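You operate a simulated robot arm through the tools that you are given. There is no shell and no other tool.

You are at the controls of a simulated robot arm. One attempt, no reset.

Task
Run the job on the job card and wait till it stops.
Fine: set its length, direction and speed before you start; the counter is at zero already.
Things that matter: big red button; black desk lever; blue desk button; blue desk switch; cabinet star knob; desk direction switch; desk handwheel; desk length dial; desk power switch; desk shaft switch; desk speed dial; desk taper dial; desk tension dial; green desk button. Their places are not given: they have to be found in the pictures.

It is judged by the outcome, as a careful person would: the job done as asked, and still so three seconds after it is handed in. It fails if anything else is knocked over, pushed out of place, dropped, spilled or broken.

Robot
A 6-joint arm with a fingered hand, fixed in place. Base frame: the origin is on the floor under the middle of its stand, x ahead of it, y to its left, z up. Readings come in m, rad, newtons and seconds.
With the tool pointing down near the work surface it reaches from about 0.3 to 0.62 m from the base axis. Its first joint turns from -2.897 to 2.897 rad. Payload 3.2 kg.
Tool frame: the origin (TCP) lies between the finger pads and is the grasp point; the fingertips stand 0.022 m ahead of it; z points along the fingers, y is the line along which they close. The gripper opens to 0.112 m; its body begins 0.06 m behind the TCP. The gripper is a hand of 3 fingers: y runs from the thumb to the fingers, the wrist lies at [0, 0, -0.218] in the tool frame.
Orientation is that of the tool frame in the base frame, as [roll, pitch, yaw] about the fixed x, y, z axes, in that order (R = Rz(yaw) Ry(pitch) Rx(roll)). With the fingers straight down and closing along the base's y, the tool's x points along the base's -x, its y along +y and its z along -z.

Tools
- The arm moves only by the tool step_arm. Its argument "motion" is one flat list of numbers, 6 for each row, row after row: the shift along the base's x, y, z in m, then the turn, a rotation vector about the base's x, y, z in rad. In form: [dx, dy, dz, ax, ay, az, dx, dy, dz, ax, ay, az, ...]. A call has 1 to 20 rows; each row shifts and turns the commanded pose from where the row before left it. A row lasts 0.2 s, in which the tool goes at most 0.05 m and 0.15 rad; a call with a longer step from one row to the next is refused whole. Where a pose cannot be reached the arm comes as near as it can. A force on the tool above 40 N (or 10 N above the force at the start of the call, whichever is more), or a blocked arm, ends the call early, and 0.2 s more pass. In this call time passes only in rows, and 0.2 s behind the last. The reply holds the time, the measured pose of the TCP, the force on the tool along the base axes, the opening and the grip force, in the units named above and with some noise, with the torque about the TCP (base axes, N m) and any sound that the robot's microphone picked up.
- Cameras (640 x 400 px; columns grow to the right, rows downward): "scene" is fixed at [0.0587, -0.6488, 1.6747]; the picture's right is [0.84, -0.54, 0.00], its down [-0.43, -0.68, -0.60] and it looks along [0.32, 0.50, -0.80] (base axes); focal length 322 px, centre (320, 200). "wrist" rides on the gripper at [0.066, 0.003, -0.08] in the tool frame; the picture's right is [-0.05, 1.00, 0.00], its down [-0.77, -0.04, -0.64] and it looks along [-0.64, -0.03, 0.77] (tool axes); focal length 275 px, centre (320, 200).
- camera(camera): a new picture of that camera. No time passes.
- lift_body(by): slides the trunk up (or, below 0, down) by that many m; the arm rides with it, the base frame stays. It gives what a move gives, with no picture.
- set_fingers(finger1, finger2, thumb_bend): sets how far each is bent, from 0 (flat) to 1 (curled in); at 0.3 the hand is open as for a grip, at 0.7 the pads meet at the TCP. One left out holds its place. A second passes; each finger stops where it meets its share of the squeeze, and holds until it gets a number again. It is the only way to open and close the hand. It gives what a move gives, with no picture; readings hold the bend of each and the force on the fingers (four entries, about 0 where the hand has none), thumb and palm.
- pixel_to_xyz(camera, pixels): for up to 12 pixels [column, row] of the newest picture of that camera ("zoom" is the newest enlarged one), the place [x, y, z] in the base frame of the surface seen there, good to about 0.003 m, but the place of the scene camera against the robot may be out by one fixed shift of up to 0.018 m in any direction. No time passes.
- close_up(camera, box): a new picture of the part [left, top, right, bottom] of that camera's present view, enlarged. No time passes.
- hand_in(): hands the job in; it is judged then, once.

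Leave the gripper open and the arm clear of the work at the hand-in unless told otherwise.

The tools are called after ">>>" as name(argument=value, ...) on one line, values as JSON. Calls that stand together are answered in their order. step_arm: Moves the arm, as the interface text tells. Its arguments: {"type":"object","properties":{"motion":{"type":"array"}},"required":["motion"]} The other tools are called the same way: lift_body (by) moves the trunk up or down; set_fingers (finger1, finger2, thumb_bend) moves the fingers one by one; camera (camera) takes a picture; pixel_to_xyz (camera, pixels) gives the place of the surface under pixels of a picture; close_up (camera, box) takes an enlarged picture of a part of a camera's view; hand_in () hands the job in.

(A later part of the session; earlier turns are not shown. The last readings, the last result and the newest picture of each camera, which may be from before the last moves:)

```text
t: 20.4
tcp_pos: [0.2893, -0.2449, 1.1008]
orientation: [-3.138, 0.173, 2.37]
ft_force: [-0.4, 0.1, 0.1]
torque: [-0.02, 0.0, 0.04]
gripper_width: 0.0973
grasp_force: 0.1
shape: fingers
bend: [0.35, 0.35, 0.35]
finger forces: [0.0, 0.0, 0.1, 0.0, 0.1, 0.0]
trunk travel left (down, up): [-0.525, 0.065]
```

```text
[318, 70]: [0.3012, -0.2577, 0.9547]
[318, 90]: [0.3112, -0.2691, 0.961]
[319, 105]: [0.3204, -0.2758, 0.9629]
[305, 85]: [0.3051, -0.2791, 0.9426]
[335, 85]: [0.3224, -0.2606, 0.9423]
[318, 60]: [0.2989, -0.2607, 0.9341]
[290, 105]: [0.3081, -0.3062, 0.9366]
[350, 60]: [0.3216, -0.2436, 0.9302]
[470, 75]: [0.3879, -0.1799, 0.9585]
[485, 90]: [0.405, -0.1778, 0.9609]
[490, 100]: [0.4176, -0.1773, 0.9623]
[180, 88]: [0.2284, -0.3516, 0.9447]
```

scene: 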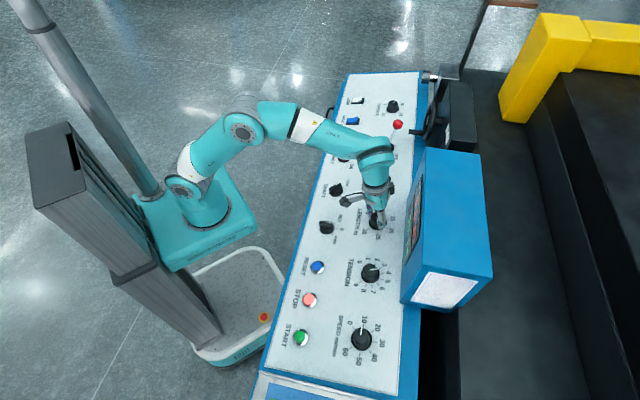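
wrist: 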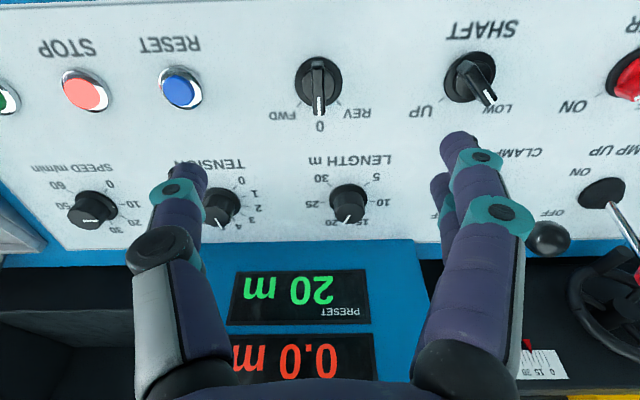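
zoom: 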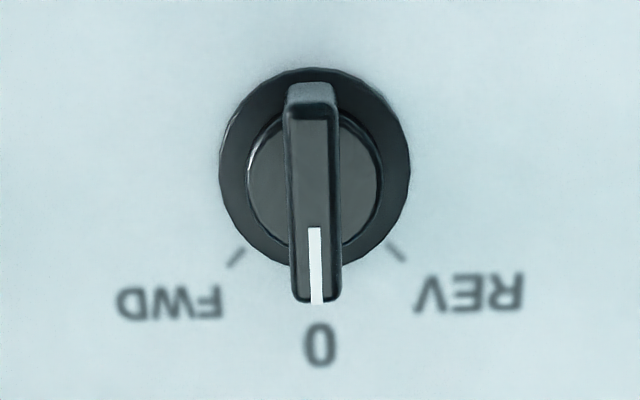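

The direction switch bar points at 0, bar top centre at (318.5,92), top about 0.0265 m above the panel. REV is 45° counter-clockwise. I'll centre on it and come down to about 0.09 m for a check.

>>> step_arm(motion=[0.0042, -0.0064, 0, 0, 0, 0, 0.0033, -0.0033, -0.0268, 0, 0, 0, 0.0033, -0.0033, -0.0268, 0, 0, 0, 0.0033, -0.0033, -0.0268, 0, 0, 0])

>>> close_up(camera="wrist", box=[240, 60, 400, 180])

```text
t: 21.4
tcp_pos: [0.3053, -0.2618, 1.02]
orientation: [-3.137, 0.172, 2.374]
ft_force: [-0.3, -0.3, 0.4]
torque: [0.01, 0.01, -0.02]
gripper_width: 0.0973
grasp_force: 0.0
shape: fingers
bend: [0.35, 0.35, 0.35]
finger forces: [0.0, 0.1, 0.0, 0.1, 0.0, 0.0]
trunk travel left (down, up): [-0.525, 0.065]
```

```text
3.33 times, centred on (320, 120) of wrist
```

zoom: 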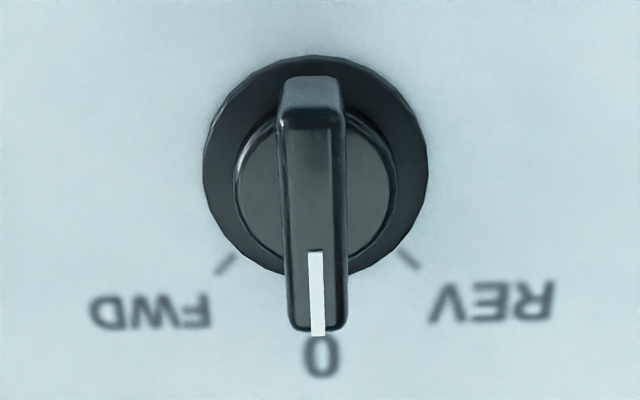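

Centred within 1 mm (bar top centre at (318.5,127.5), predicted (320,128)). I'll go down to 0.034 m above the panel.

>>> step_arm(motion=[0.0028, -0.0037, -0.0265, 0, 0, 0, 0.0028, -0.0037, -0.0265, 0, 0, 0])

>>> camera(camera="wrist")

```text
t: 22.0
tcp_pos: [0.308, -0.2761, 0.9774]
orientation: [3.124, 0.167, 2.371]
ft_force: [0.2, -0.4, -1.0]
torque: [0.0, 0.02, 0.02]
gripper_width: 0.0972
grasp_force: 0.1
shape: fingers
bend: [0.35, 0.35, 0.35]
finger forces: [0.0, 0.1, 0.0, 0.0, 0.0, 0.0]
out of reach, approached as far as the arm can: row 1, 2
trunk travel left (down, up): [-0.525, 0.065]
```

```text
taken
```

wrist: 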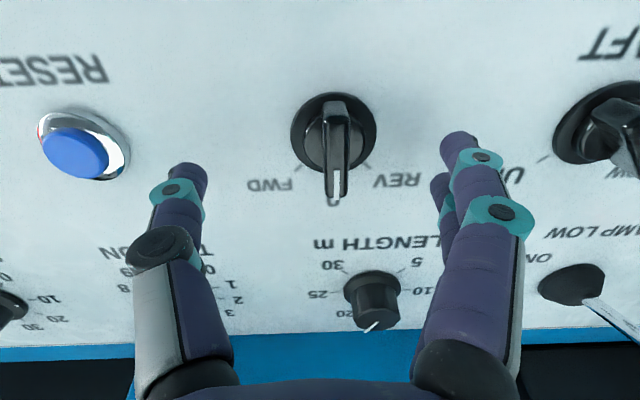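

The arm can't go so low this close to its base ("out of reach"). I'll go back up, then lower the trunk to give the arm a better shape.

>>> step_arm(motion=[-0.0028, 0.0037, 0.0265, 0, 0, 0, -0.0028, 0.0037, 0.0265, 0, 0, 0])

```text
t: 22.6
tcp_pos: [0.3008, -0.267, 1.03]
orientation: [-3.139, 0.171, 2.374]
ft_force: [-0.3, 1.0, 0.0]
torque: [-0.02, -0.01, 0.01]
gripper_width: 0.0971
grasp_force: 0.0
shape: fingers
bend: [0.35, 0.35, 0.35]
finger forces: [0.1, 0.0, 0.0, 0.1, 0.1, 0.0]
trunk travel left (down, up): [-0.525, 0.065]
```

Now at (0.301,-0.267,1.03). I'll raise the hand by 0.15 m, then lower the trunk by 0.15 m.

>>> step_arm(motion=[0, 0, 0.0375, 0, 0, 0, 0, 0, 0.0375, 0, 0, 0, 0, 0, 0.0375, 0, 0, 0, 0, 0, 0.0375, 0, 0, 0])

>>> camera(camera="scene")

```text
t: 23.6
tcp_pos: [0.3015, -0.2683, 1.1801]
orientation: [-3.137, 0.171, 2.372]
ft_force: [-0.2, -0.4, -0.3]
torque: [-0.01, -0.01, 0.0]
gripper_width: 0.0974
grasp_force: 0.1
shape: fingers
bend: [0.35, 0.35, 0.35]
finger forces: [0.0, 0.0, 0.1, 0.0, 0.0, 0.0]
trunk travel left (down, up): [-0.525, 0.065]
```

```text
taken
```

scene: 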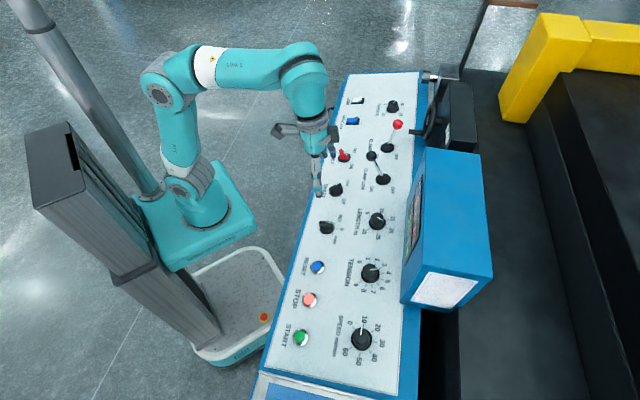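

The arm is well clear of the desk; the elbow is on the far side from it. Lowering the trunk by 0.15 m.

>>> lift_body(by=-0.15)

>>> camera(camera="scene")

>>> camera(camera="wrist")

```text
t: 25.4
tcp_pos: [0.302, -0.2694, 1.0299]
orientation: [-3.138, 0.17, 2.373]
ft_force: [-0.4, -0.5, 0.5]
torque: [-0.01, 0.02, -0.01]
gripper_width: 0.0974
grasp_force: 0.1
shape: fingers
bend: [0.35, 0.35, 0.35]
finger forces: [0.0, 0.1, 0.0, 0.1, 0.0, 0.0]
trunk travel left (down, up): [-0.375, 0.215]
```

```text
taken
```

scene: 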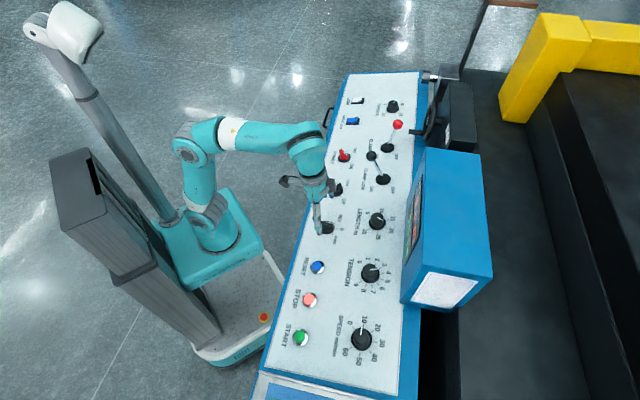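

```text
taken
```

wrist: 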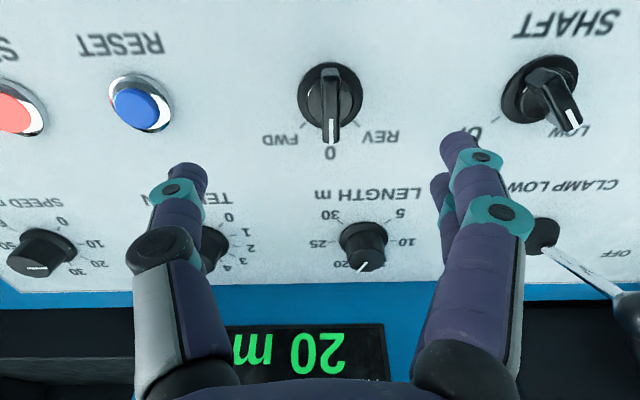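

TCP is now (0.302,-0.269,1.030) with the bar at (330,108), so I shift by about (0.0005,0.0086) to centre it, then check.

>>> step_arm(motion=[0.0005, 0.0086, 0, 0, 0, 0])

>>> close_up(camera="wrist", box=[240, 60, 400, 180])

```text
t: 25.8
tcp_pos: [0.3032, -0.2592, 1.0316]
orientation: [-3.138, 0.171, 2.372]
ft_force: [0.4, -0.8, 0.4]
torque: [0.01, 0.01, 0.02]
gripper_width: 0.0975
grasp_force: 0.0
shape: fingers
bend: [0.35, 0.35, 0.35]
finger forces: [0.0, 0.0, 0.0, 0.0, 0.0, 0.0]
trunk travel left (down, up): [-0.375, 0.215]
```

```text
3.33 times, centred on (320, 120) of wrist
```

zoom: 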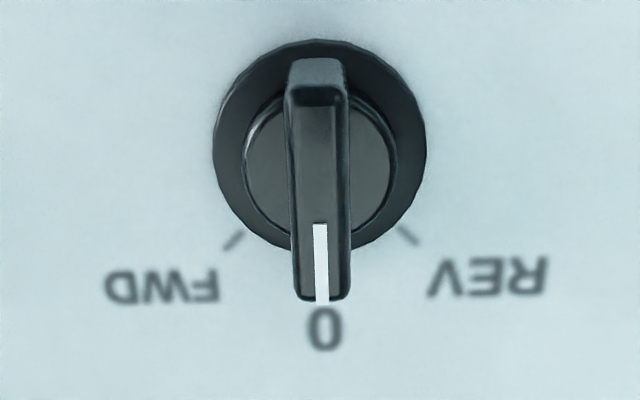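

Centred (bar top at (319.7,120), predicted (320.5,119.5)). Descending 0.065 m along the normal.

>>> step_arm(motion=[0.0026, -0.0026, -0.0213, 0, 0, 0, 0.0026, -0.0026, -0.0213, 0, 0, 0, 0.0026, -0.0026, -0.0213, 0, 0, 0])

>>> camera(camera="wrist")

```text
t: 26.6
tcp_pos: [0.3104, -0.2663, 0.9657]
orientation: [-3.139, 0.172, 2.369]
ft_force: [0.8, -0.2, -0.3]
torque: [0.0, -0.01, 0.0]
gripper_width: 0.0973
grasp_force: 0.0
shape: fingers
bend: [0.35, 0.35, 0.35]
finger forces: [0.1, 0.0, 0.0, 0.0, 0.0, 0.0]
trunk travel left (down, up): [-0.375, 0.215]
```

```text
taken
```

wrist: 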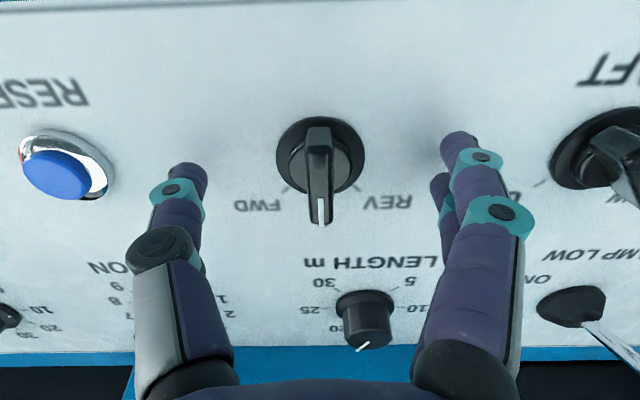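

Well placed (bar between thumb and fingers). Closing on the bar.

>>> set_fingers(finger1=0.72, finger2=0.72, thumb_bend=0.72)

>>> camera(camera="wrist")

```text
t: 27.6
tcp_pos: [0.3105, -0.2663, 0.9662]
orientation: [-3.137, 0.17, 2.373]
ft_force: [2.1, 1.7, 0.0]
torque: [0.08, -0.05, 0.04]
gripper_width: 0.0106
grasp_force: 7.4
shape: fingers
bend: [0.68, 0.67, 0.68]
finger forces: [3.9, 4.7, 0.0, 0.1, 6.7, 0.1]
trunk travel left (down, up): [-0.375, 0.215]
```

```text
taken
```

wrist: 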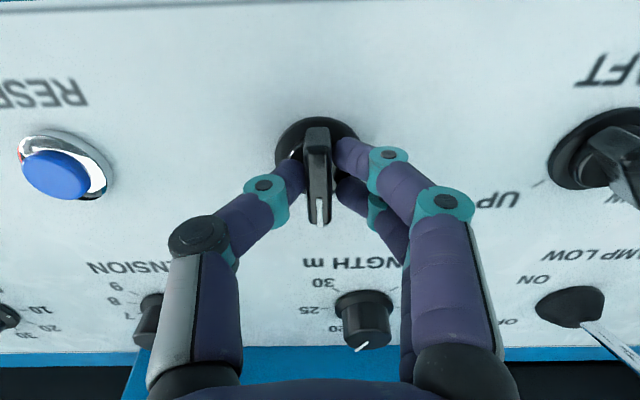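

The bar is gripped (width 0.0106 m). I'll turn counter-clockwise 46° about the panel normal to REV.

>>> step_arm(motion=[0, 0, 0, -0.014, 0.014, 0.1143, 0, 0, 0, -0.014, 0.014, 0.1143, 0, 0, 0, -0.014, 0.014, 0.1143, 0, 0, 0, -0.014, 0.014, 0.1143, 0, 0, 0, -0.014, 0.014, 0.1143, 0, 0, 0, -0.014, 0.014, 0.1143, 0, 0, 0, -0.014, 0.014, 0.1143])

>>> camera(camera="wrist")

```text
t: 29.1
tcp_pos: [0.3085, -0.2673, 0.967]
orientation: [-3.014, 0.117, -3.091]
ft_force: [-4.0, 1.9, -1.1]
torque: [0.03, 0.1, 0.06]
gripper_width: 0.0108
grasp_force: 6.5
shape: fingers
bend: [0.69, 0.68, 0.68]
finger forces: [5.5, 3.8, 0.0, 0.0, 5.8, 0.0]
trunk travel left (down, up): [-0.375, 0.215]
```

```text
taken
```

wrist: 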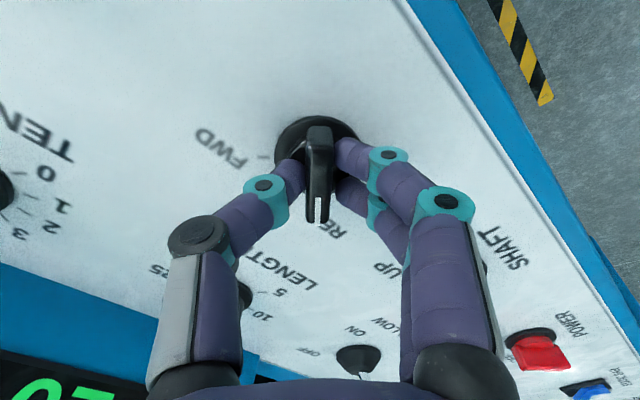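

The bar turned with the hand and now points at REV. I'll open, rise 0.06 m and look.

>>> set_fingers(finger1=0.35, finger2=0.35, thumb_bend=0.35)

>>> step_arm(motion=[-0.0042, 0.0042, 0.0345, 0, 0, 0, -0.0042, 0.0042, 0.0345, 0, 0, 0, -0.0042, 0.0042, 0.0345, 0.0142, -0.0142, -0.1162, 0, 0, 0, 0.0142, -0.0142, -0.1162, 0, 0, 0, 0.0142, -0.0142, -0.1162, 0, 0, 0, 0.0142, -0.0142, -0.1162, 0, 0, 0, 0.0142, -0.0142, -0.1162, 0, 0, 0, 0.0142, -0.0142, -0.1162, 0, 0, 0, 0.0135, -0.0135, -0.105])

>>> camera(camera="wrist")

>>> close_up(camera="wrist", box=[240, 40, 400, 160])

```text
t: 30.1
tcp_pos: [0.3093, -0.2677, 0.9666]
orientation: [-3.014, 0.117, -3.092]
ft_force: [0.5, 0.4, -0.1]
torque: [0.0, 0.01, 0.01]
gripper_width: 0.0975
grasp_force: 0.1
shape: fingers
bend: [0.35, 0.35, 0.35]
finger forces: [0.1, 0.0, 0.1, 0.1, 0.0, 0.0]
trunk travel left (down, up): [-0.375, 0.215]
```

```text
t: 32.1
tcp_pos: [0.2967, -0.2556, 1.0696]
orientation: [-3.137, 0.171, 2.367]
ft_force: [0.2, -0.4, -0.6]
torque: [-0.01, 0.03, 0.01]
gripper_width: 0.0976
grasp_force: 0.1
shape: fingers
bend: [0.35, 0.35, 0.35]
finger forces: [0.1, 0.0, 0.0, 0.1, 0.0, 0.0]
trunk travel left (down, up): [-0.375, 0.215]
```

```text
taken
```

wrist: 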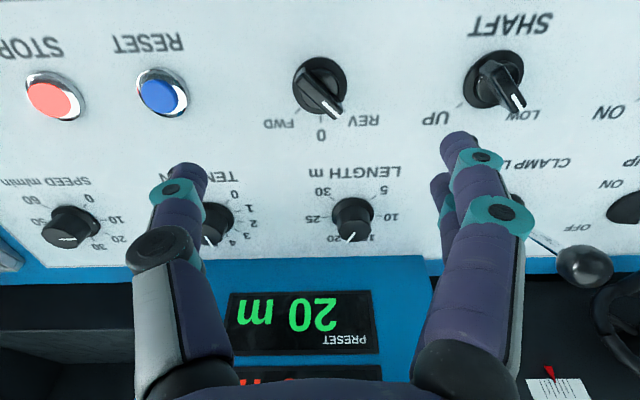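

```text
3.33 times, centred on (320, 100) of wrist
```

zoom: 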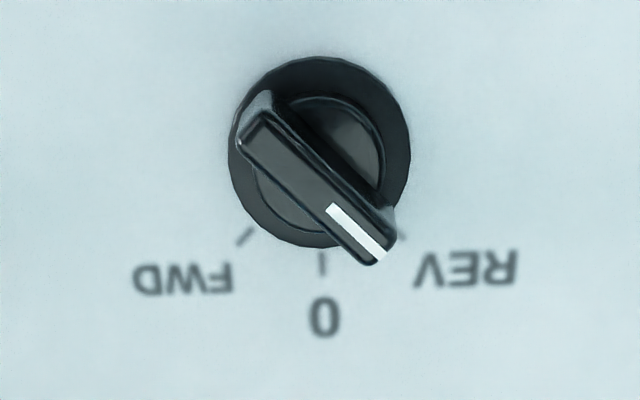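

Direction now points at REV, preset still 20 m. Next: the speed dial. I'll move above it, TCP to about (0.1985,-0.5287,1.129).

>>> step_arm(motion=[-0.01225, -0.0341, 0.0075, 0, 0, 0, -0.01225, -0.0341, 0.0075, 0, 0, 0, -0.01225, -0.0341, 0.0075, 0, 0, 0, -0.01225, -0.0341, 0.0075, 0, 0, 0, -0.01225, -0.0341, 0.0075, 0, 0, 0, -0.01225, -0.0341, 0.0075, 0, 0, 0, -0.01225, -0.0341, 0.0075, 0, 0, 0, -0.01225, -0.0341, 0.0075, 0, 0, 0])

>>> camera(camera="wrist")

>>> close_up(camera="wrist", box=[240, 20, 400, 140])

```text
t: 34.0
tcp_pos: [0.2112, -0.3986, 1.0778]
orientation: [-3.139, 0.174, 2.367]
ft_force: [0.5, -0.3, 0.4]
torque: [-0.01, -0.01, -0.01]
gripper_width: 0.0972
grasp_force: 0.1
shape: fingers
bend: [0.35, 0.35, 0.35]
finger forces: [0.0, 0.1, 0.1, 0.0, 0.1, 0.1]
out of reach, approached as far as the arm can: row 4, 5, 6, 7, 8
trunk travel left (down, up): [-0.375, 0.215]
```

```text
taken
```

wrist: 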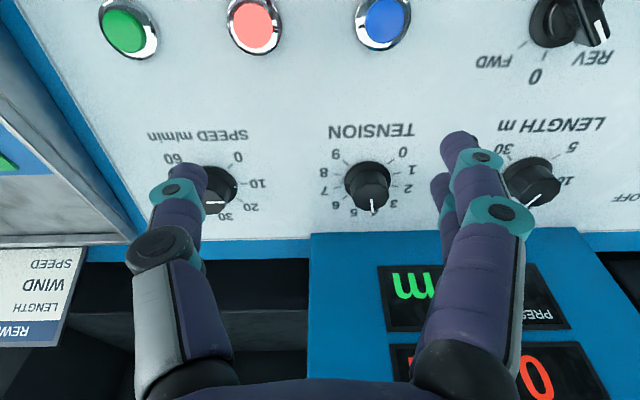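

```text
3.33 times, centred on (320, 80) of wrist
```

zoom: 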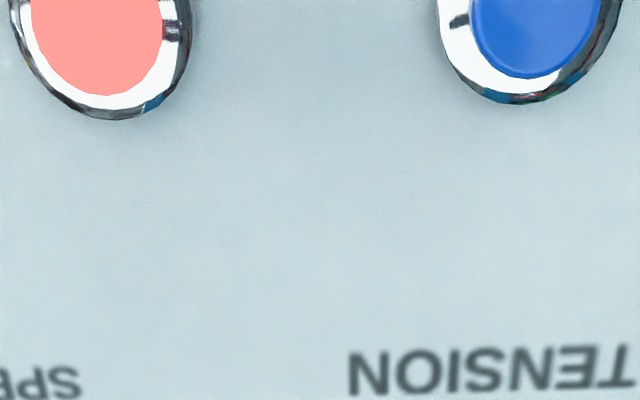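

It's out of reach with the trunk this low (fully stretched). I'll raise the trunk back by 0.15 m and then come down over the speed dial.

>>> lift_body(by=0.15)

```text
t: 35.7
tcp_pos: [0.2112, -0.3978, 1.2285]
orientation: [-3.137, 0.175, 2.369]
ft_force: [-0.9, -0.3, -0.7]
torque: [-0.03, 0.0, 0.0]
gripper_width: 0.0977
grasp_force: 0.1
shape: fingers
bend: [0.35, 0.35, 0.35]
finger forces: [0.1, 0.0, 0.0, 0.0, 0.0, 0.1]
trunk travel left (down, up): [-0.525, 0.065]
```

Now I go down 0.13 m, then across to hover about 0.12 m above the speed dial at (0.205,-0.535,1.075).

>>> step_arm(motion=[0, 0, -0.043, 0, 0, 0, 0, 0, -0.043, 0, 0, 0, 0, 0, -0.043, 0, 0, 0, -0.0015, -0.0344, -0.0061, 0, 0, 0, -0.0015, -0.0344, -0.0061, 0, 0, 0, -0.0015, -0.0344, -0.0061, 0, 0, 0, -0.0015, -0.0344, -0.0061, 0, 0, 0])

>>> camera(camera="wrist")

>>> close_up(camera="wrist", box=[240, 40, 400, 160])

```text
t: 37.3
tcp_pos: [0.1955, -0.5215, 1.0659]
orientation: [-3.14, 0.17, 2.369]
ft_force: [-0.6, 0.0, 0.5]
torque: [0.0, -0.02, 0.01]
gripper_width: 0.0977
grasp_force: 0.1
shape: fingers
bend: [0.35, 0.35, 0.35]
finger forces: [0.0, 0.1, 0.1, 0.0, 0.0, 0.1]
out of reach, approached as far as the arm can: row 7
trunk travel left (down, up): [-0.525, 0.065]
```

```text
taken
```

wrist: 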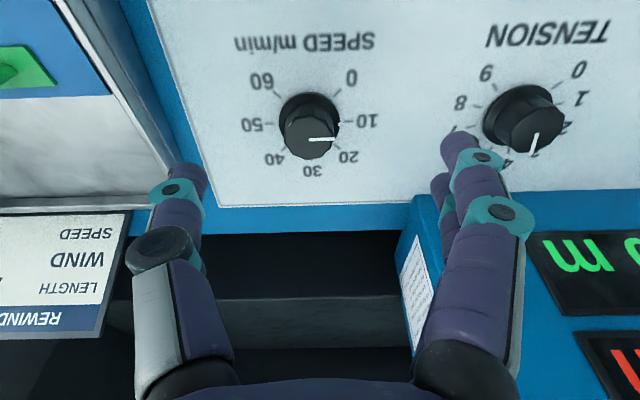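

```text
3.33 times, centred on (320, 100) of wrist
```

zoom: 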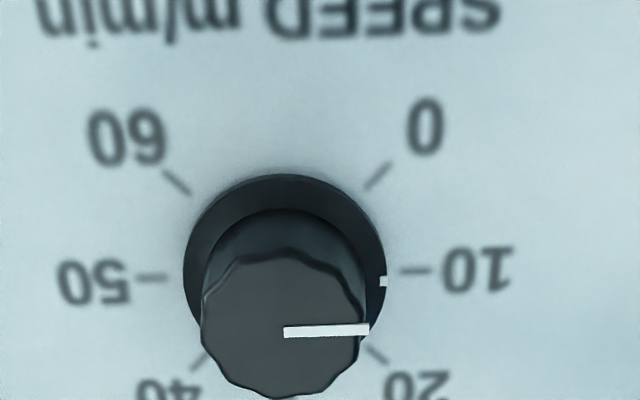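

The speed pointer is at 10 and the dial is about 0.02 m further out. My estimate says the arm only just misses the reach here, so I'll raise the trunk by 0.064 m to bring the shoulder nearer level.

>>> lift_body(by=0.064)

```text
t: 38.3
tcp_pos: [0.1953, -0.5212, 1.1309]
orientation: [-3.138, 0.173, 2.369]
ft_force: [-0.2, 0.9, -0.3]
torque: [-0.03, -0.02, -0.01]
gripper_width: 0.0977
grasp_force: 0.0
shape: fingers
bend: [0.35, 0.35, 0.35]
finger forces: [0.0, 0.0, 0.0, 0.0, 0.0, 0.1]
trunk travel left (down, up): [-0.589, 0.001]
```

Now down and across to 0.09 m above the speed dial's axis, turning the hand +34° about the normal so it can then turn clockwise.

>>> step_arm(motion=[0.0005, -0.001, -0.025, -0.0142, 0.0142, 0.116, 0.002, -0.004, -0.02, -0.0142, 0.0142, 0.116, 0.003, -0.006, -0.015, -0.0142, 0.0142, 0.116, 0.0032, -0.006, -0.0125, -0.0142, 0.0142, 0.116, 0.0032, -0.0058, -0.012, -0.0142, 0.0142, 0.116])

>>> camera(camera="wrist")

>>> close_up(camera="wrist", box=[240, 60, 400, 180])

```text
t: 39.5
tcp_pos: [0.2092, -0.5451, 1.0452]
orientation: [-3.044, 0.144, 2.967]
ft_force: [-0.1, 1.0, -0.6]
torque: [0.03, 0.06, -0.01]
gripper_width: 0.0976
grasp_force: 0.0
shape: fingers
bend: [0.35, 0.35, 0.35]
finger forces: [0.0, 0.0, 0.0, 0.0, 0.0, 0.1]
trunk travel left (down, up): [-0.589, 0.001]
```

```text
taken
```

wrist: 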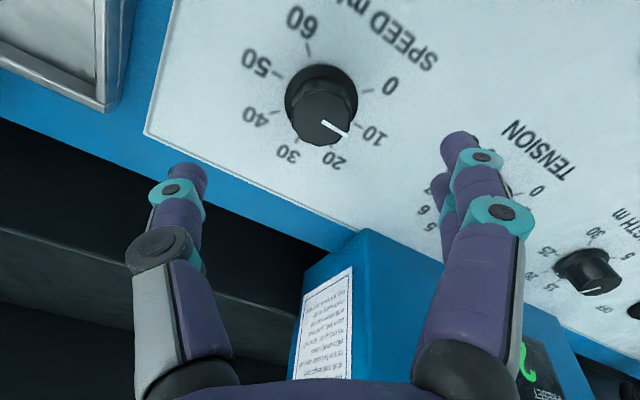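

```text
3.33 times, centred on (320, 120) of wrist
```

zoom: 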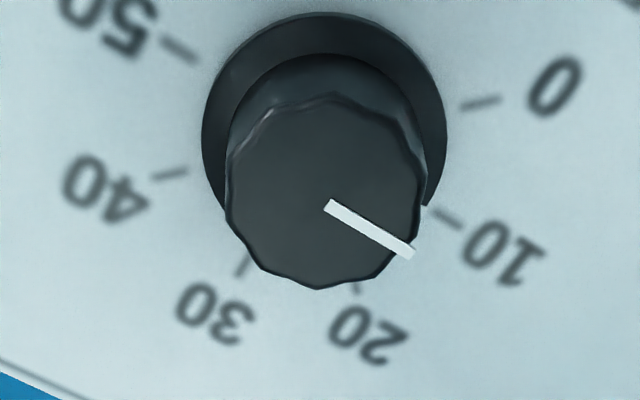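

Dial top centre at (322,121), predicted (320.5,127), so I shift by (-0.0032,+0.0015) and go down to 0.034 m above the panel.

>>> step_arm(motion=[-0.0032, 0.0015, -0.0006, 0, 0, 0, 0.0022, -0.0022, -0.0179, 0, 0, 0, 0.0022, -0.0022, -0.0179, 0, 0, 0, 0.0022, -0.0022, -0.0179, 0, 0, 0])

>>> camera(camera="wrist")

```text
t: 40.5
tcp_pos: [0.2107, -0.551, 0.9913]
orientation: [-3.043, 0.143, 2.965]
ft_force: [0.1, 0.7, -0.2]
torque: [0.01, 0.02, 0.0]
gripper_width: 0.0977
grasp_force: 0.0
shape: fingers
bend: [0.35, 0.35, 0.35]
finger forces: [0.1, 0.0, 0.0, 0.1, 0.1, 0.0]
trunk travel left (down, up): [-0.589, 0.001]
```

```text
taken
```

wrist: 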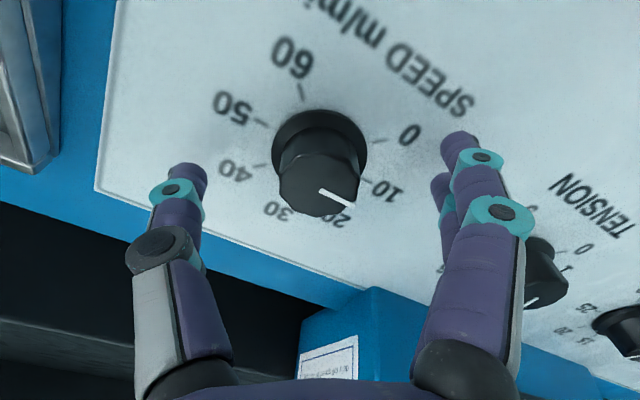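

Centred (about (320,189)). Closing on the speed dial.

>>> set_fingers(finger1=0.7, finger2=0.7, thumb_bend=0.7)

>>> camera(camera="wrist")

```text
t: 41.5
tcp_pos: [0.2105, -0.552, 0.9906]
orientation: [-3.043, 0.143, 2.962]
ft_force: [-0.5, -0.3, -3.6]
torque: [-0.05, 0.03, 0.01]
gripper_width: 0.0275
grasp_force: 11.1
shape: fingers
bend: [0.62, 0.62, 0.63]
finger forces: [5.8, 5.5, 0.0, 0.1, 10.7, 0.1]
trunk travel left (down, up): [-0.589, 0.001]
```

```text
taken
```

wrist: 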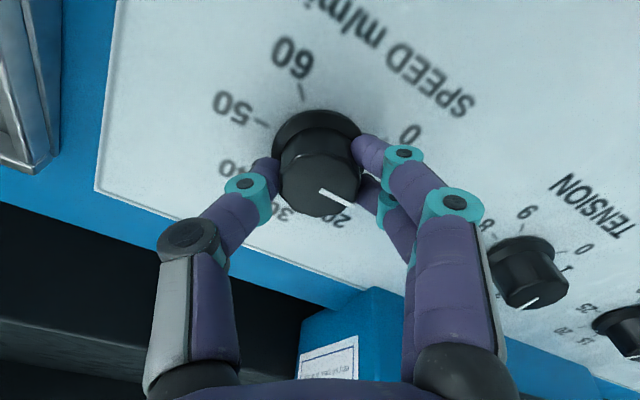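

Gripped at 11 N. Turning clockwise 67.5° (10 rows).

>>> step_arm(motion=[0, 0, 0, 0.0142, -0.0142, -0.116, 0, 0, 0, 0.0142, -0.0142, -0.116, 0, 0, 0, 0.0142, -0.0142, -0.116, 0, 0, 0, 0.0142, -0.0142, -0.116, 0, 0, 0, 0.0142, -0.0142, -0.116, 0, 0, 0, 0.0142, -0.0142, -0.116, 0, 0, 0, 0.0142, -0.0142, -0.116, 0, 0, 0, 0.0142, -0.0142, -0.116, 0, 0, 0, 0.0142, -0.0142, -0.116, 0, 0, 0, 0.0142, -0.0142, -0.116])

>>> camera(camera="wrist")

```text
t: 43.7
tcp_pos: [0.2107, -0.5499, 0.9906]
orientation: [3.049, 0.142, 1.772]
ft_force: [1.8, 2.4, -6.9]
torque: [0.09, -0.1, 0.05]
gripper_width: 0.0277
grasp_force: 10.6
shape: fingers
bend: [0.61, 0.62, 0.63]
finger forces: [6.9, 5.4, 0.0, 0.0, 9.4, 0.0]
trunk travel left (down, up): [-0.589, 0.001]
```

```text
taken
```

wrist: 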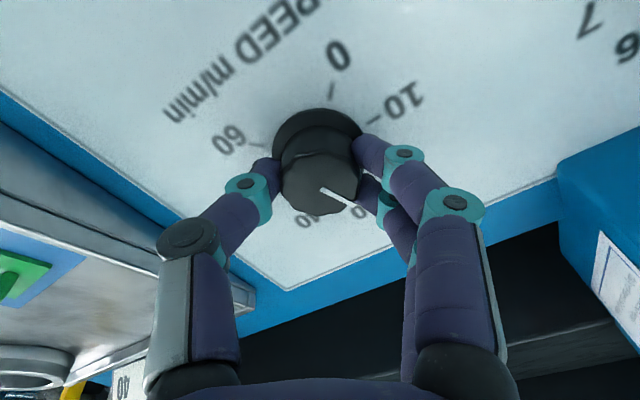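

The dial turned with the hand. Now I open the fingers and turn the hand back +67.5° in place.

>>> set_fingers(finger1=0.4, finger2=0.4, thumb_bend=0.4)

>>> step_arm(motion=[0, 0, 0, -0.0142, 0.0142, 0.116, 0, 0, 0, -0.0142, 0.0142, 0.116, 0, 0, 0, -0.0142, 0.0142, 0.116, 0, 0, 0, -0.0142, 0.0142, 0.116, 0, 0, 0, -0.0142, 0.0142, 0.116, 0, 0, 0, -0.0142, 0.0142, 0.116, 0, 0, 0, -0.0142, 0.0142, 0.116, 0, 0, 0, -0.0142, 0.0142, 0.116, 0, 0, 0, -0.0142, 0.0142, 0.116, 0, 0, 0, -0.0142, 0.0142, 0.116])

>>> camera(camera="wrist")

>>> close_up(camera="scene", box=[325, 315, 405, 365])

```text
t: 44.7
tcp_pos: [0.2114, -0.5502, 0.9914]
orientation: [3.049, 0.147, 1.775]
ft_force: [-0.4, 0.2, 0.1]
torque: [0.0, -0.04, 0.03]
gripper_width: 0.0831
grasp_force: 0.1
shape: fingers
bend: [0.4, 0.4, 0.4]
finger forces: [0.0, 0.1, 0.0, 0.0, 0.0, 0.1]
trunk travel left (down, up): [-0.589, 0.001]
```

```text
t: 46.9
tcp_pos: [0.2105, -0.5498, 0.9923]
orientation: [-3.042, 0.141, 2.967]
ft_force: [0.6, 0.5, -0.2]
torque: [-0.01, -0.01, 0.02]
gripper_width: 0.0835
grasp_force: 0.0
shape: fingers
bend: [0.4, 0.4, 0.4]
finger forces: [0.0, 0.0, 0.0, 0.0, 0.1, 0.0]
trunk travel left (down, up): [-0.589, 0.001]
```

```text
taken
```

wrist: 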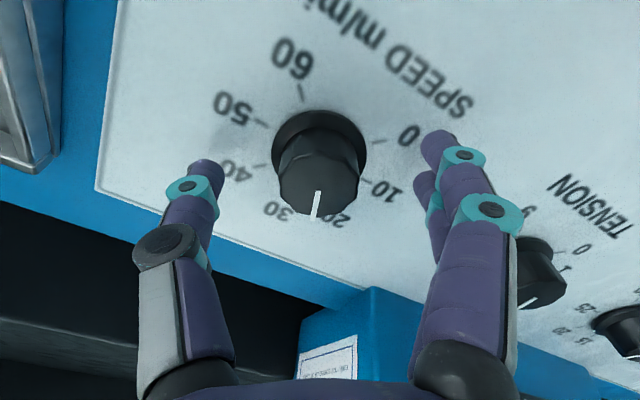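

```text
8.00 times, centred on (365, 340) of scene
```

zoom: 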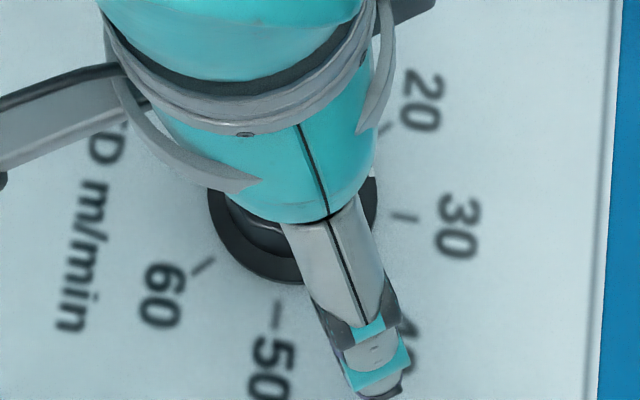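

The pointer is at about 25 now. Gripping again and turning another 67.5° clockwise.

>>> set_fingers(finger1=0.7, finger2=0.7, thumb_bend=0.7)

>>> step_arm(motion=[0, 0, 0, 0.0142, -0.0142, -0.116, 0, 0, 0, 0.0142, -0.0142, -0.116, 0, 0, 0, 0.0142, -0.0142, -0.116, 0, 0, 0, 0.0142, -0.0142, -0.116, 0, 0, 0, 0.0142, -0.0142, -0.116, 0, 0, 0, 0.0142, -0.0142, -0.116, 0, 0, 0, 0.0142, -0.0142, -0.116, 0, 0, 0, 0.0142, -0.0142, -0.116, 0, 0, 0, 0.0142, -0.0142, -0.116, 0, 0, 0, 0.0142, -0.0142, -0.116])

>>> camera(camera="wrist")

```text
t: 47.9
tcp_pos: [0.2095, -0.5498, 0.9922]
orientation: [-3.044, 0.142, 2.964]
ft_force: [0.6, -0.6, -2.4]
torque: [0.01, -0.02, -0.01]
gripper_width: 0.0275
grasp_force: 11.1
shape: fingers
bend: [0.62, 0.62, 0.63]
finger forces: [5.6, 5.5, 0.1, 0.0, 11.4, 0.0]
trunk travel left (down, up): [-0.589, 0.001]
```

```text
t: 50.1
tcp_pos: [0.2125, -0.5499, 0.9909]
orientation: [3.049, 0.142, 1.77]
ft_force: [0.3, 3.4, -5.2]
torque: [0.08, -0.03, 0.01]
gripper_width: 0.0274
grasp_force: 11.5
shape: fingers
bend: [0.62, 0.62, 0.63]
finger forces: [6.4, 5.2, 0.0, 0.1, 10.6, 0.1]
trunk travel left (down, up): [-0.589, 0.001]
```

```text
taken
```

wrist: 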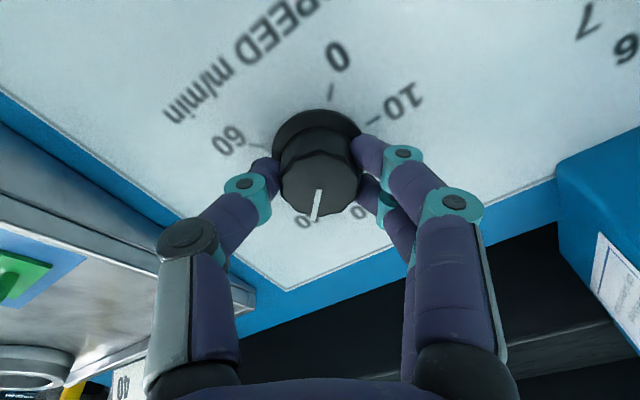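

Releasing, rising 0.06 m and turning back to neutral to check the pointer against 40.

>>> set_fingers(finger1=0.35, finger2=0.35, thumb_bend=0.35)

>>> step_arm(motion=[-0.0036, 0.0036, 0.0296, 0, 0, 0, -0.0036, 0.0036, 0.0296, 0, 0, 0, 0, 0, 0, -0.0142, 0.0142, 0.116, 0, 0, 0, -0.0142, 0.0142, 0.116, 0, 0, 0, -0.0142, 0.0142, 0.116, 0, 0, 0, -0.0142, 0.0142, 0.116, 0, 0, 0, -0.0142, 0.0142, 0.116])

>>> camera(camera="wrist")

>>> close_up(camera="wrist", box=[250, 60, 390, 180])

```text
t: 51.1
tcp_pos: [0.2114, -0.5504, 0.9923]
orientation: [3.049, 0.145, 1.775]
ft_force: [0.4, 0.3, -0.3]
torque: [-0.02, -0.01, -0.02]
gripper_width: 0.0973
grasp_force: 0.1
shape: fingers
bend: [0.35, 0.35, 0.35]
finger forces: [0.0, 0.0, 0.0, 0.0, 0.0, 0.0]
trunk travel left (down, up): [-0.589, 0.001]
```

```text
t: 52.7
tcp_pos: [0.204, -0.5421, 1.051]
orientation: [-3.138, 0.173, 2.37]
ft_force: [0.4, 0.4, -0.1]
torque: [0.0, 0.02, -0.05]
gripper_width: 0.0973
grasp_force: 0.1
shape: fingers
bend: [0.35, 0.35, 0.35]
finger forces: [0.1, 0.0, 0.0, 0.0, 0.1, 0.1]
trunk travel left (down, up): [-0.589, 0.001]
```

```text
taken
```

wrist: 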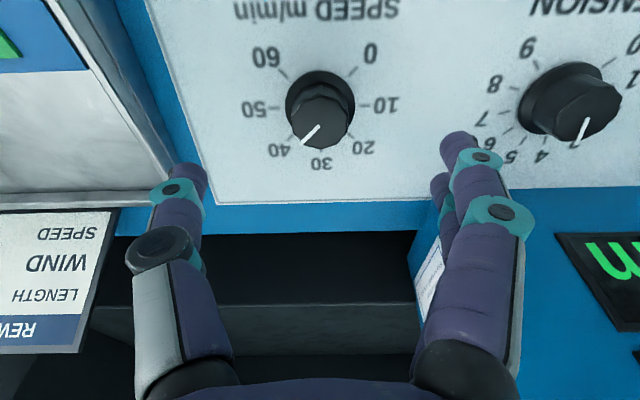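

```text
3.33 times, centred on (320, 120) of wrist
```

zoom: 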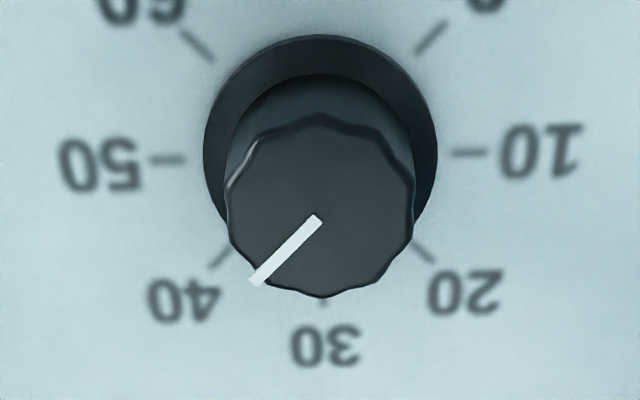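

The pointer matches the 40 tick (45° vs 44° in the picture): speed is 40. Now to START. I'll move up and over to hover above the green button near (0.107,-0.475).

>>> step_arm(motion=[-0.01, 0.01, 0.04, 0, 0, 0, -0.0268, 0.0193, 0.008, 0, 0, 0, -0.0268, 0.0193, 0.006, 0, 0, 0, -0.0268, 0.0193, 0.004, 0, 0, 0, -0.0268, 0.0193, 0.002, 0, 0, 0])

>>> camera(camera="wrist")

>>> close_up(camera="wrist", box=[260, 40, 420, 140])

```text
t: 53.9
tcp_pos: [0.0866, -0.4546, 1.1122]
orientation: [-3.137, 0.174, 2.37]
ft_force: [-0.1, -0.5, 0.4]
torque: [-0.01, -0.02, 0.01]
gripper_width: 0.0973
grasp_force: 0.1
shape: fingers
bend: [0.35, 0.35, 0.35]
finger forces: [0.0, 0.0, 0.0, 0.0, 0.0, 0.1]
trunk travel left (down, up): [-0.589, 0.001]
```

```text
taken
```

wrist: 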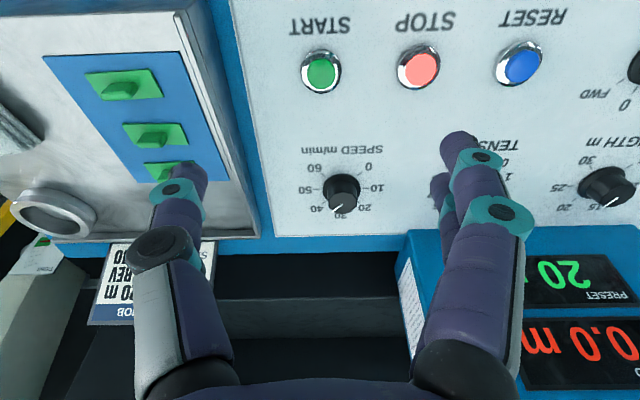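

```text
4.00 times, centred on (340, 90) of wrist
```

zoom: 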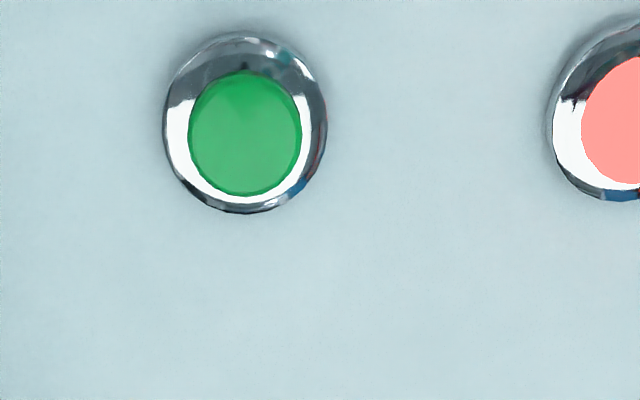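

I have a clear view: START cap centre at about (321,73), 0.023 m wide. I'll press it with the thumb tip alone, with the fingers held back and the hand turned so they don't come near STOP. First I lower the trunk by 0.08 m (hand goes from 1.11 to about 1.03, still 0.08 above the panel).

>>> lift_body(by=-0.08)

>>> step_arm(motion=[0, 0, 0.03, 0.0142, -0.0142, -0.116, 0, 0, 0.03, 0.0142, -0.0142, -0.116, 0, 0, 0.02, 0.0142, -0.0142, -0.116, 0, 0, 0, 0.0142, -0.0142, -0.116, 0, 0, 0, 0.0142, -0.0142, -0.116, 0, 0, 0, 0.0142, -0.0142, -0.116, 0, 0, 0, 0.0095, -0.0095, -0.077])

>>> lift_body(by=-0.05)

>>> set_fingers(finger1=0.15, finger2=0.15, thumb_bend=0.7)

>>> camera(camera="wrist")

```text
t: 55.1
tcp_pos: [0.0872, -0.4568, 1.0327]
orientation: [-3.139, 0.173, 2.368]
ft_force: [0.5, -0.2, 0.5]
torque: [-0.02, 0.02, 0.0]
gripper_width: 0.0975
grasp_force: 0.0
shape: fingers
bend: [0.35, 0.35, 0.35]
finger forces: [0.0, 0.1, 0.1, 0.0, 0.0, 0.1]
trunk travel left (down, up): [-0.509, 0.081]
```

```text
t: 56.7
tcp_pos: [0.0874, -0.4559, 1.1127]
orientation: [3.023, 0.123, 1.574]
ft_force: [0.2, 0.0, 0.0]
torque: [-0.01, 0.0, -0.01]
gripper_width: 0.0973
grasp_force: 0.1
shape: fingers
bend: [0.35, 0.35, 0.35]
finger forces: [0.0, 0.0, 0.0, 0.0, 0.0, 0.1]
trunk travel left (down, up): [-0.509, 0.081]
```

```text
t: 57.6
tcp_pos: [0.0884, -0.4565, 1.0613]
orientation: [3.022, 0.125, 1.577]
ft_force: [0.0, -0.6, 0.8]
torque: [0.0, -0.03, 0.02]
gripper_width: 0.0972
grasp_force: 0.0
shape: fingers
bend: [0.35, 0.35, 0.35]
finger forces: [0.0, 0.0, 0.0, 0.0, 0.1, 0.1]
trunk travel left (down, up): [-0.459, 0.131]
```

```text
t: 58.6
tcp_pos: [0.0863, -0.4554, 1.0626]
orientation: [3.022, 0.124, 1.577]
ft_force: [-0.8, -0.3, -0.1]
torque: [-0.01, -0.03, -0.04]
gripper_width: 0.0692
grasp_force: 0.0
shape: fingers
bend: [0.15, 0.15, 0.7]
finger forces: [0.0, 0.1, 0.0, 0.0, 0.1, 0.1]
trunk travel left (down, up): [-0.459, 0.131]
```

```text
taken
```

wrist: 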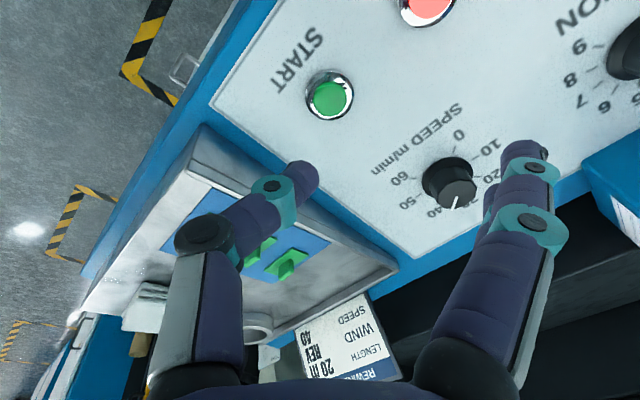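

The thumb now stands alone near the tool axis, tip at about (305,172). I'll measure the thumb tip, the START cap, and the tray's rim to check clearances.

>>> pixel_to_xyz(camera="wrist", pixels=[[305, 168], [308, 185], [295, 165], [329, 98], [329, 88], [340, 105], [203, 130], [200, 180], [300, 215], [230, 240], [515, 148], [545, 150]])

>>> close_up(camera="wrist", box=[240, 60, 400, 240])

```text
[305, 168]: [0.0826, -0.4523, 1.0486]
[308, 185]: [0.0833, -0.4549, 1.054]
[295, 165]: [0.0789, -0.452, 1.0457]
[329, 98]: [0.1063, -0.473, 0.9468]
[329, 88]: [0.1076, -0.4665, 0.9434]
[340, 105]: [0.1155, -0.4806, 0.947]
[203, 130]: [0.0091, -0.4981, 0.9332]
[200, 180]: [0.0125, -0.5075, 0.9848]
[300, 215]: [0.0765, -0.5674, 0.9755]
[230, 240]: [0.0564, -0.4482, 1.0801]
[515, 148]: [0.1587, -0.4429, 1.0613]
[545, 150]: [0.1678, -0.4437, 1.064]
```

```text
2.22 times, centred on (320, 150) of wrist
```

zoom: 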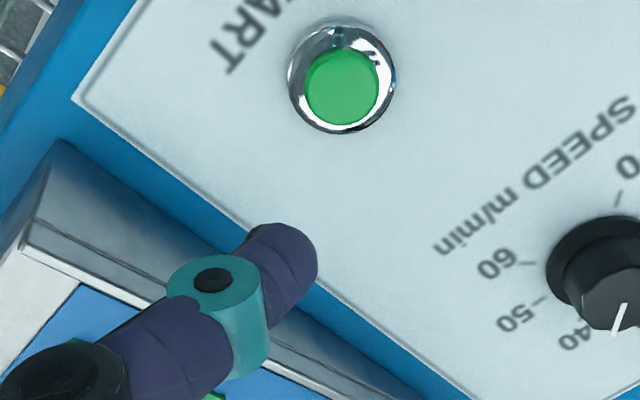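

Clearances are fine: the tray rim is 4 cm from the thumb's side, the fingers stay 3 cm above the panel and 5 cm from STOP. Shifting so the thumb tip (about 0.011 m off the tool axis) is over START, and going down to about 0.012 m above the cap.

>>> step_arm(motion=[0.0175, -0.0054, 0.0028, 0, 0, 0, 0.0035, -0.0035, -0.0283, 0, 0, 0, 0.0035, -0.0035, -0.0283, 0, 0, 0, 0.0035, -0.0035, -0.0283, 0, 0, 0])

>>> camera(camera="wrist")

>>> close_up(camera="wrist", box=[240, 100, 400, 240])

>>> close_up(camera="scene", box=[260, 290, 370, 380])

```text
t: 59.6
tcp_pos: [0.1152, -0.4709, 0.979]
orientation: [3.023, 0.124, 1.576]
ft_force: [0.1, 0.4, 0.6]
torque: [-0.02, -0.01, 0.03]
gripper_width: 0.0694
grasp_force: 0.1
shape: fingers
bend: [0.15, 0.15, 0.7]
finger forces: [0.0, 0.1, 0.1, 0.1, 0.0, 0.0]
trunk travel left (down, up): [-0.459, 0.131]
```

```text
taken
```

wrist: 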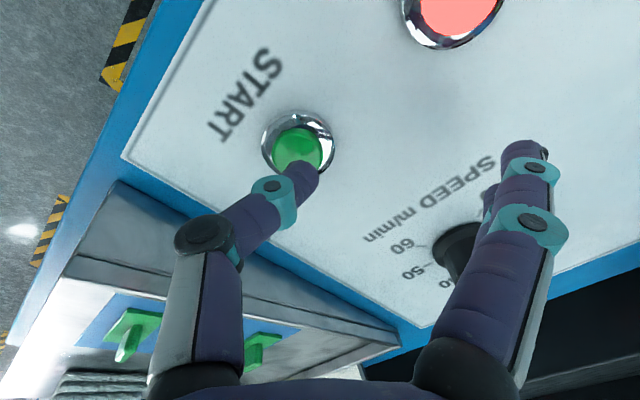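

```text
2.86 times, centred on (320, 170) of wrist
```

zoom: 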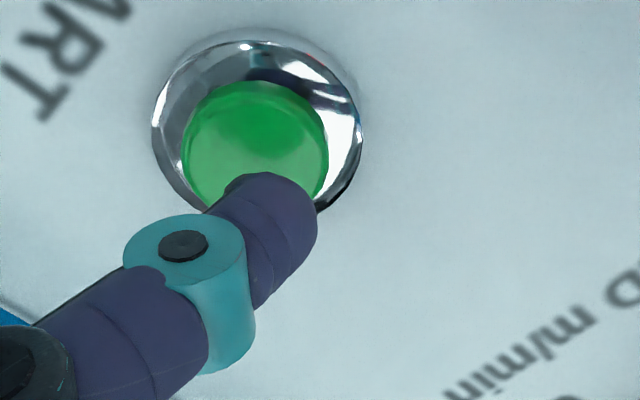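

```text
4.44 times, centred on (315, 335) of scene
```

zoom: 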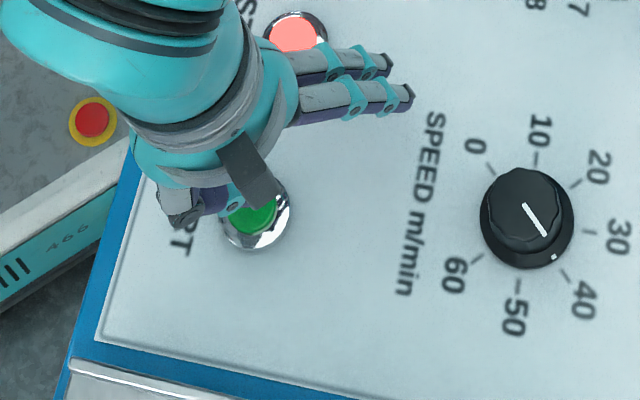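

Speed shows 40 in the scene view as well. The thumb tip would land about 3 mm right of the cap centre, so I nudge by (-0.003,+0.0015) and come down 0.010 m to near contact.

>>> step_arm(motion=[-0.003, 0.0015, -0.0005, 0, 0, 0, 0.0012, -0.0012, -0.0098, 0, 0, 0])

>>> close_up(camera="wrist", box=[240, 100, 400, 240])

```text
t: 60.2
tcp_pos: [0.1133, -0.4702, 0.9694]
orientation: [3.023, 0.124, 1.576]
ft_force: [-0.4, -0.1, -0.6]
torque: [0.0, 0.02, 0.02]
gripper_width: 0.0692
grasp_force: 0.2
shape: fingers
bend: [0.15, 0.15, 0.7]
finger forces: [0.1, 0.0, 0.1, 0.0, 0.2, 0.0]
trunk travel left (down, up): [-0.459, 0.131]
```

```text
2.86 times, centred on (320, 170) of wrist
```

zoom: 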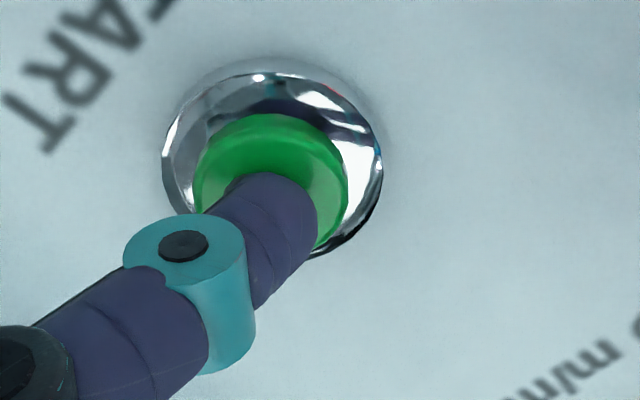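

The thumb tip is centred just over the green cap. Pressing in 2 mm steps.

>>> step_arm(motion=[0.0002, -0.0002, -0.002, 0, 0, 0, 0.0002, -0.0002, -0.002, 0, 0, 0, 0.0002, -0.0002, -0.002, 0, 0, 0])

>>> close_up(camera="wrist", box=[240, 100, 400, 240])

>>> camera(camera="scene")

```text
t: 61.0
tcp_pos: [0.1151, -0.4729, 0.9651]
orientation: [3.022, 0.126, 1.575]
ft_force: [-1.8, -0.6, 5.3]
torque: [-0.01, 0.1, -0.02]
gripper_width: 0.0692
grasp_force: 3.2
shape: fingers
bend: [0.15, 0.15, 0.7]
finger forces: [0.1, 0.1, 0.1, 0.1, 6.2, 0.1]
trunk travel left (down, up): [-0.459, 0.131]
heard: click
```

```text
2.86 times, centred on (320, 170) of wrist
```

zoom: 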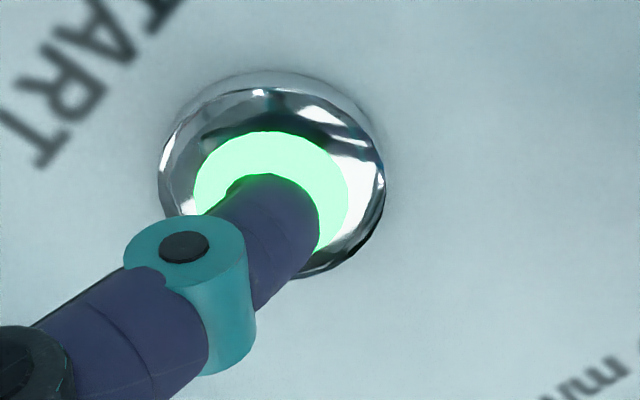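

```text
taken
```

scene: 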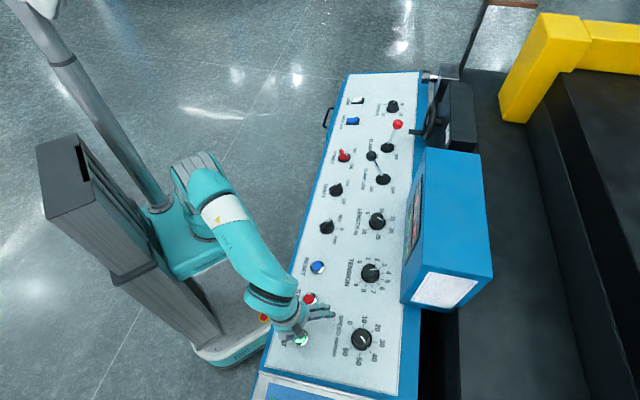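

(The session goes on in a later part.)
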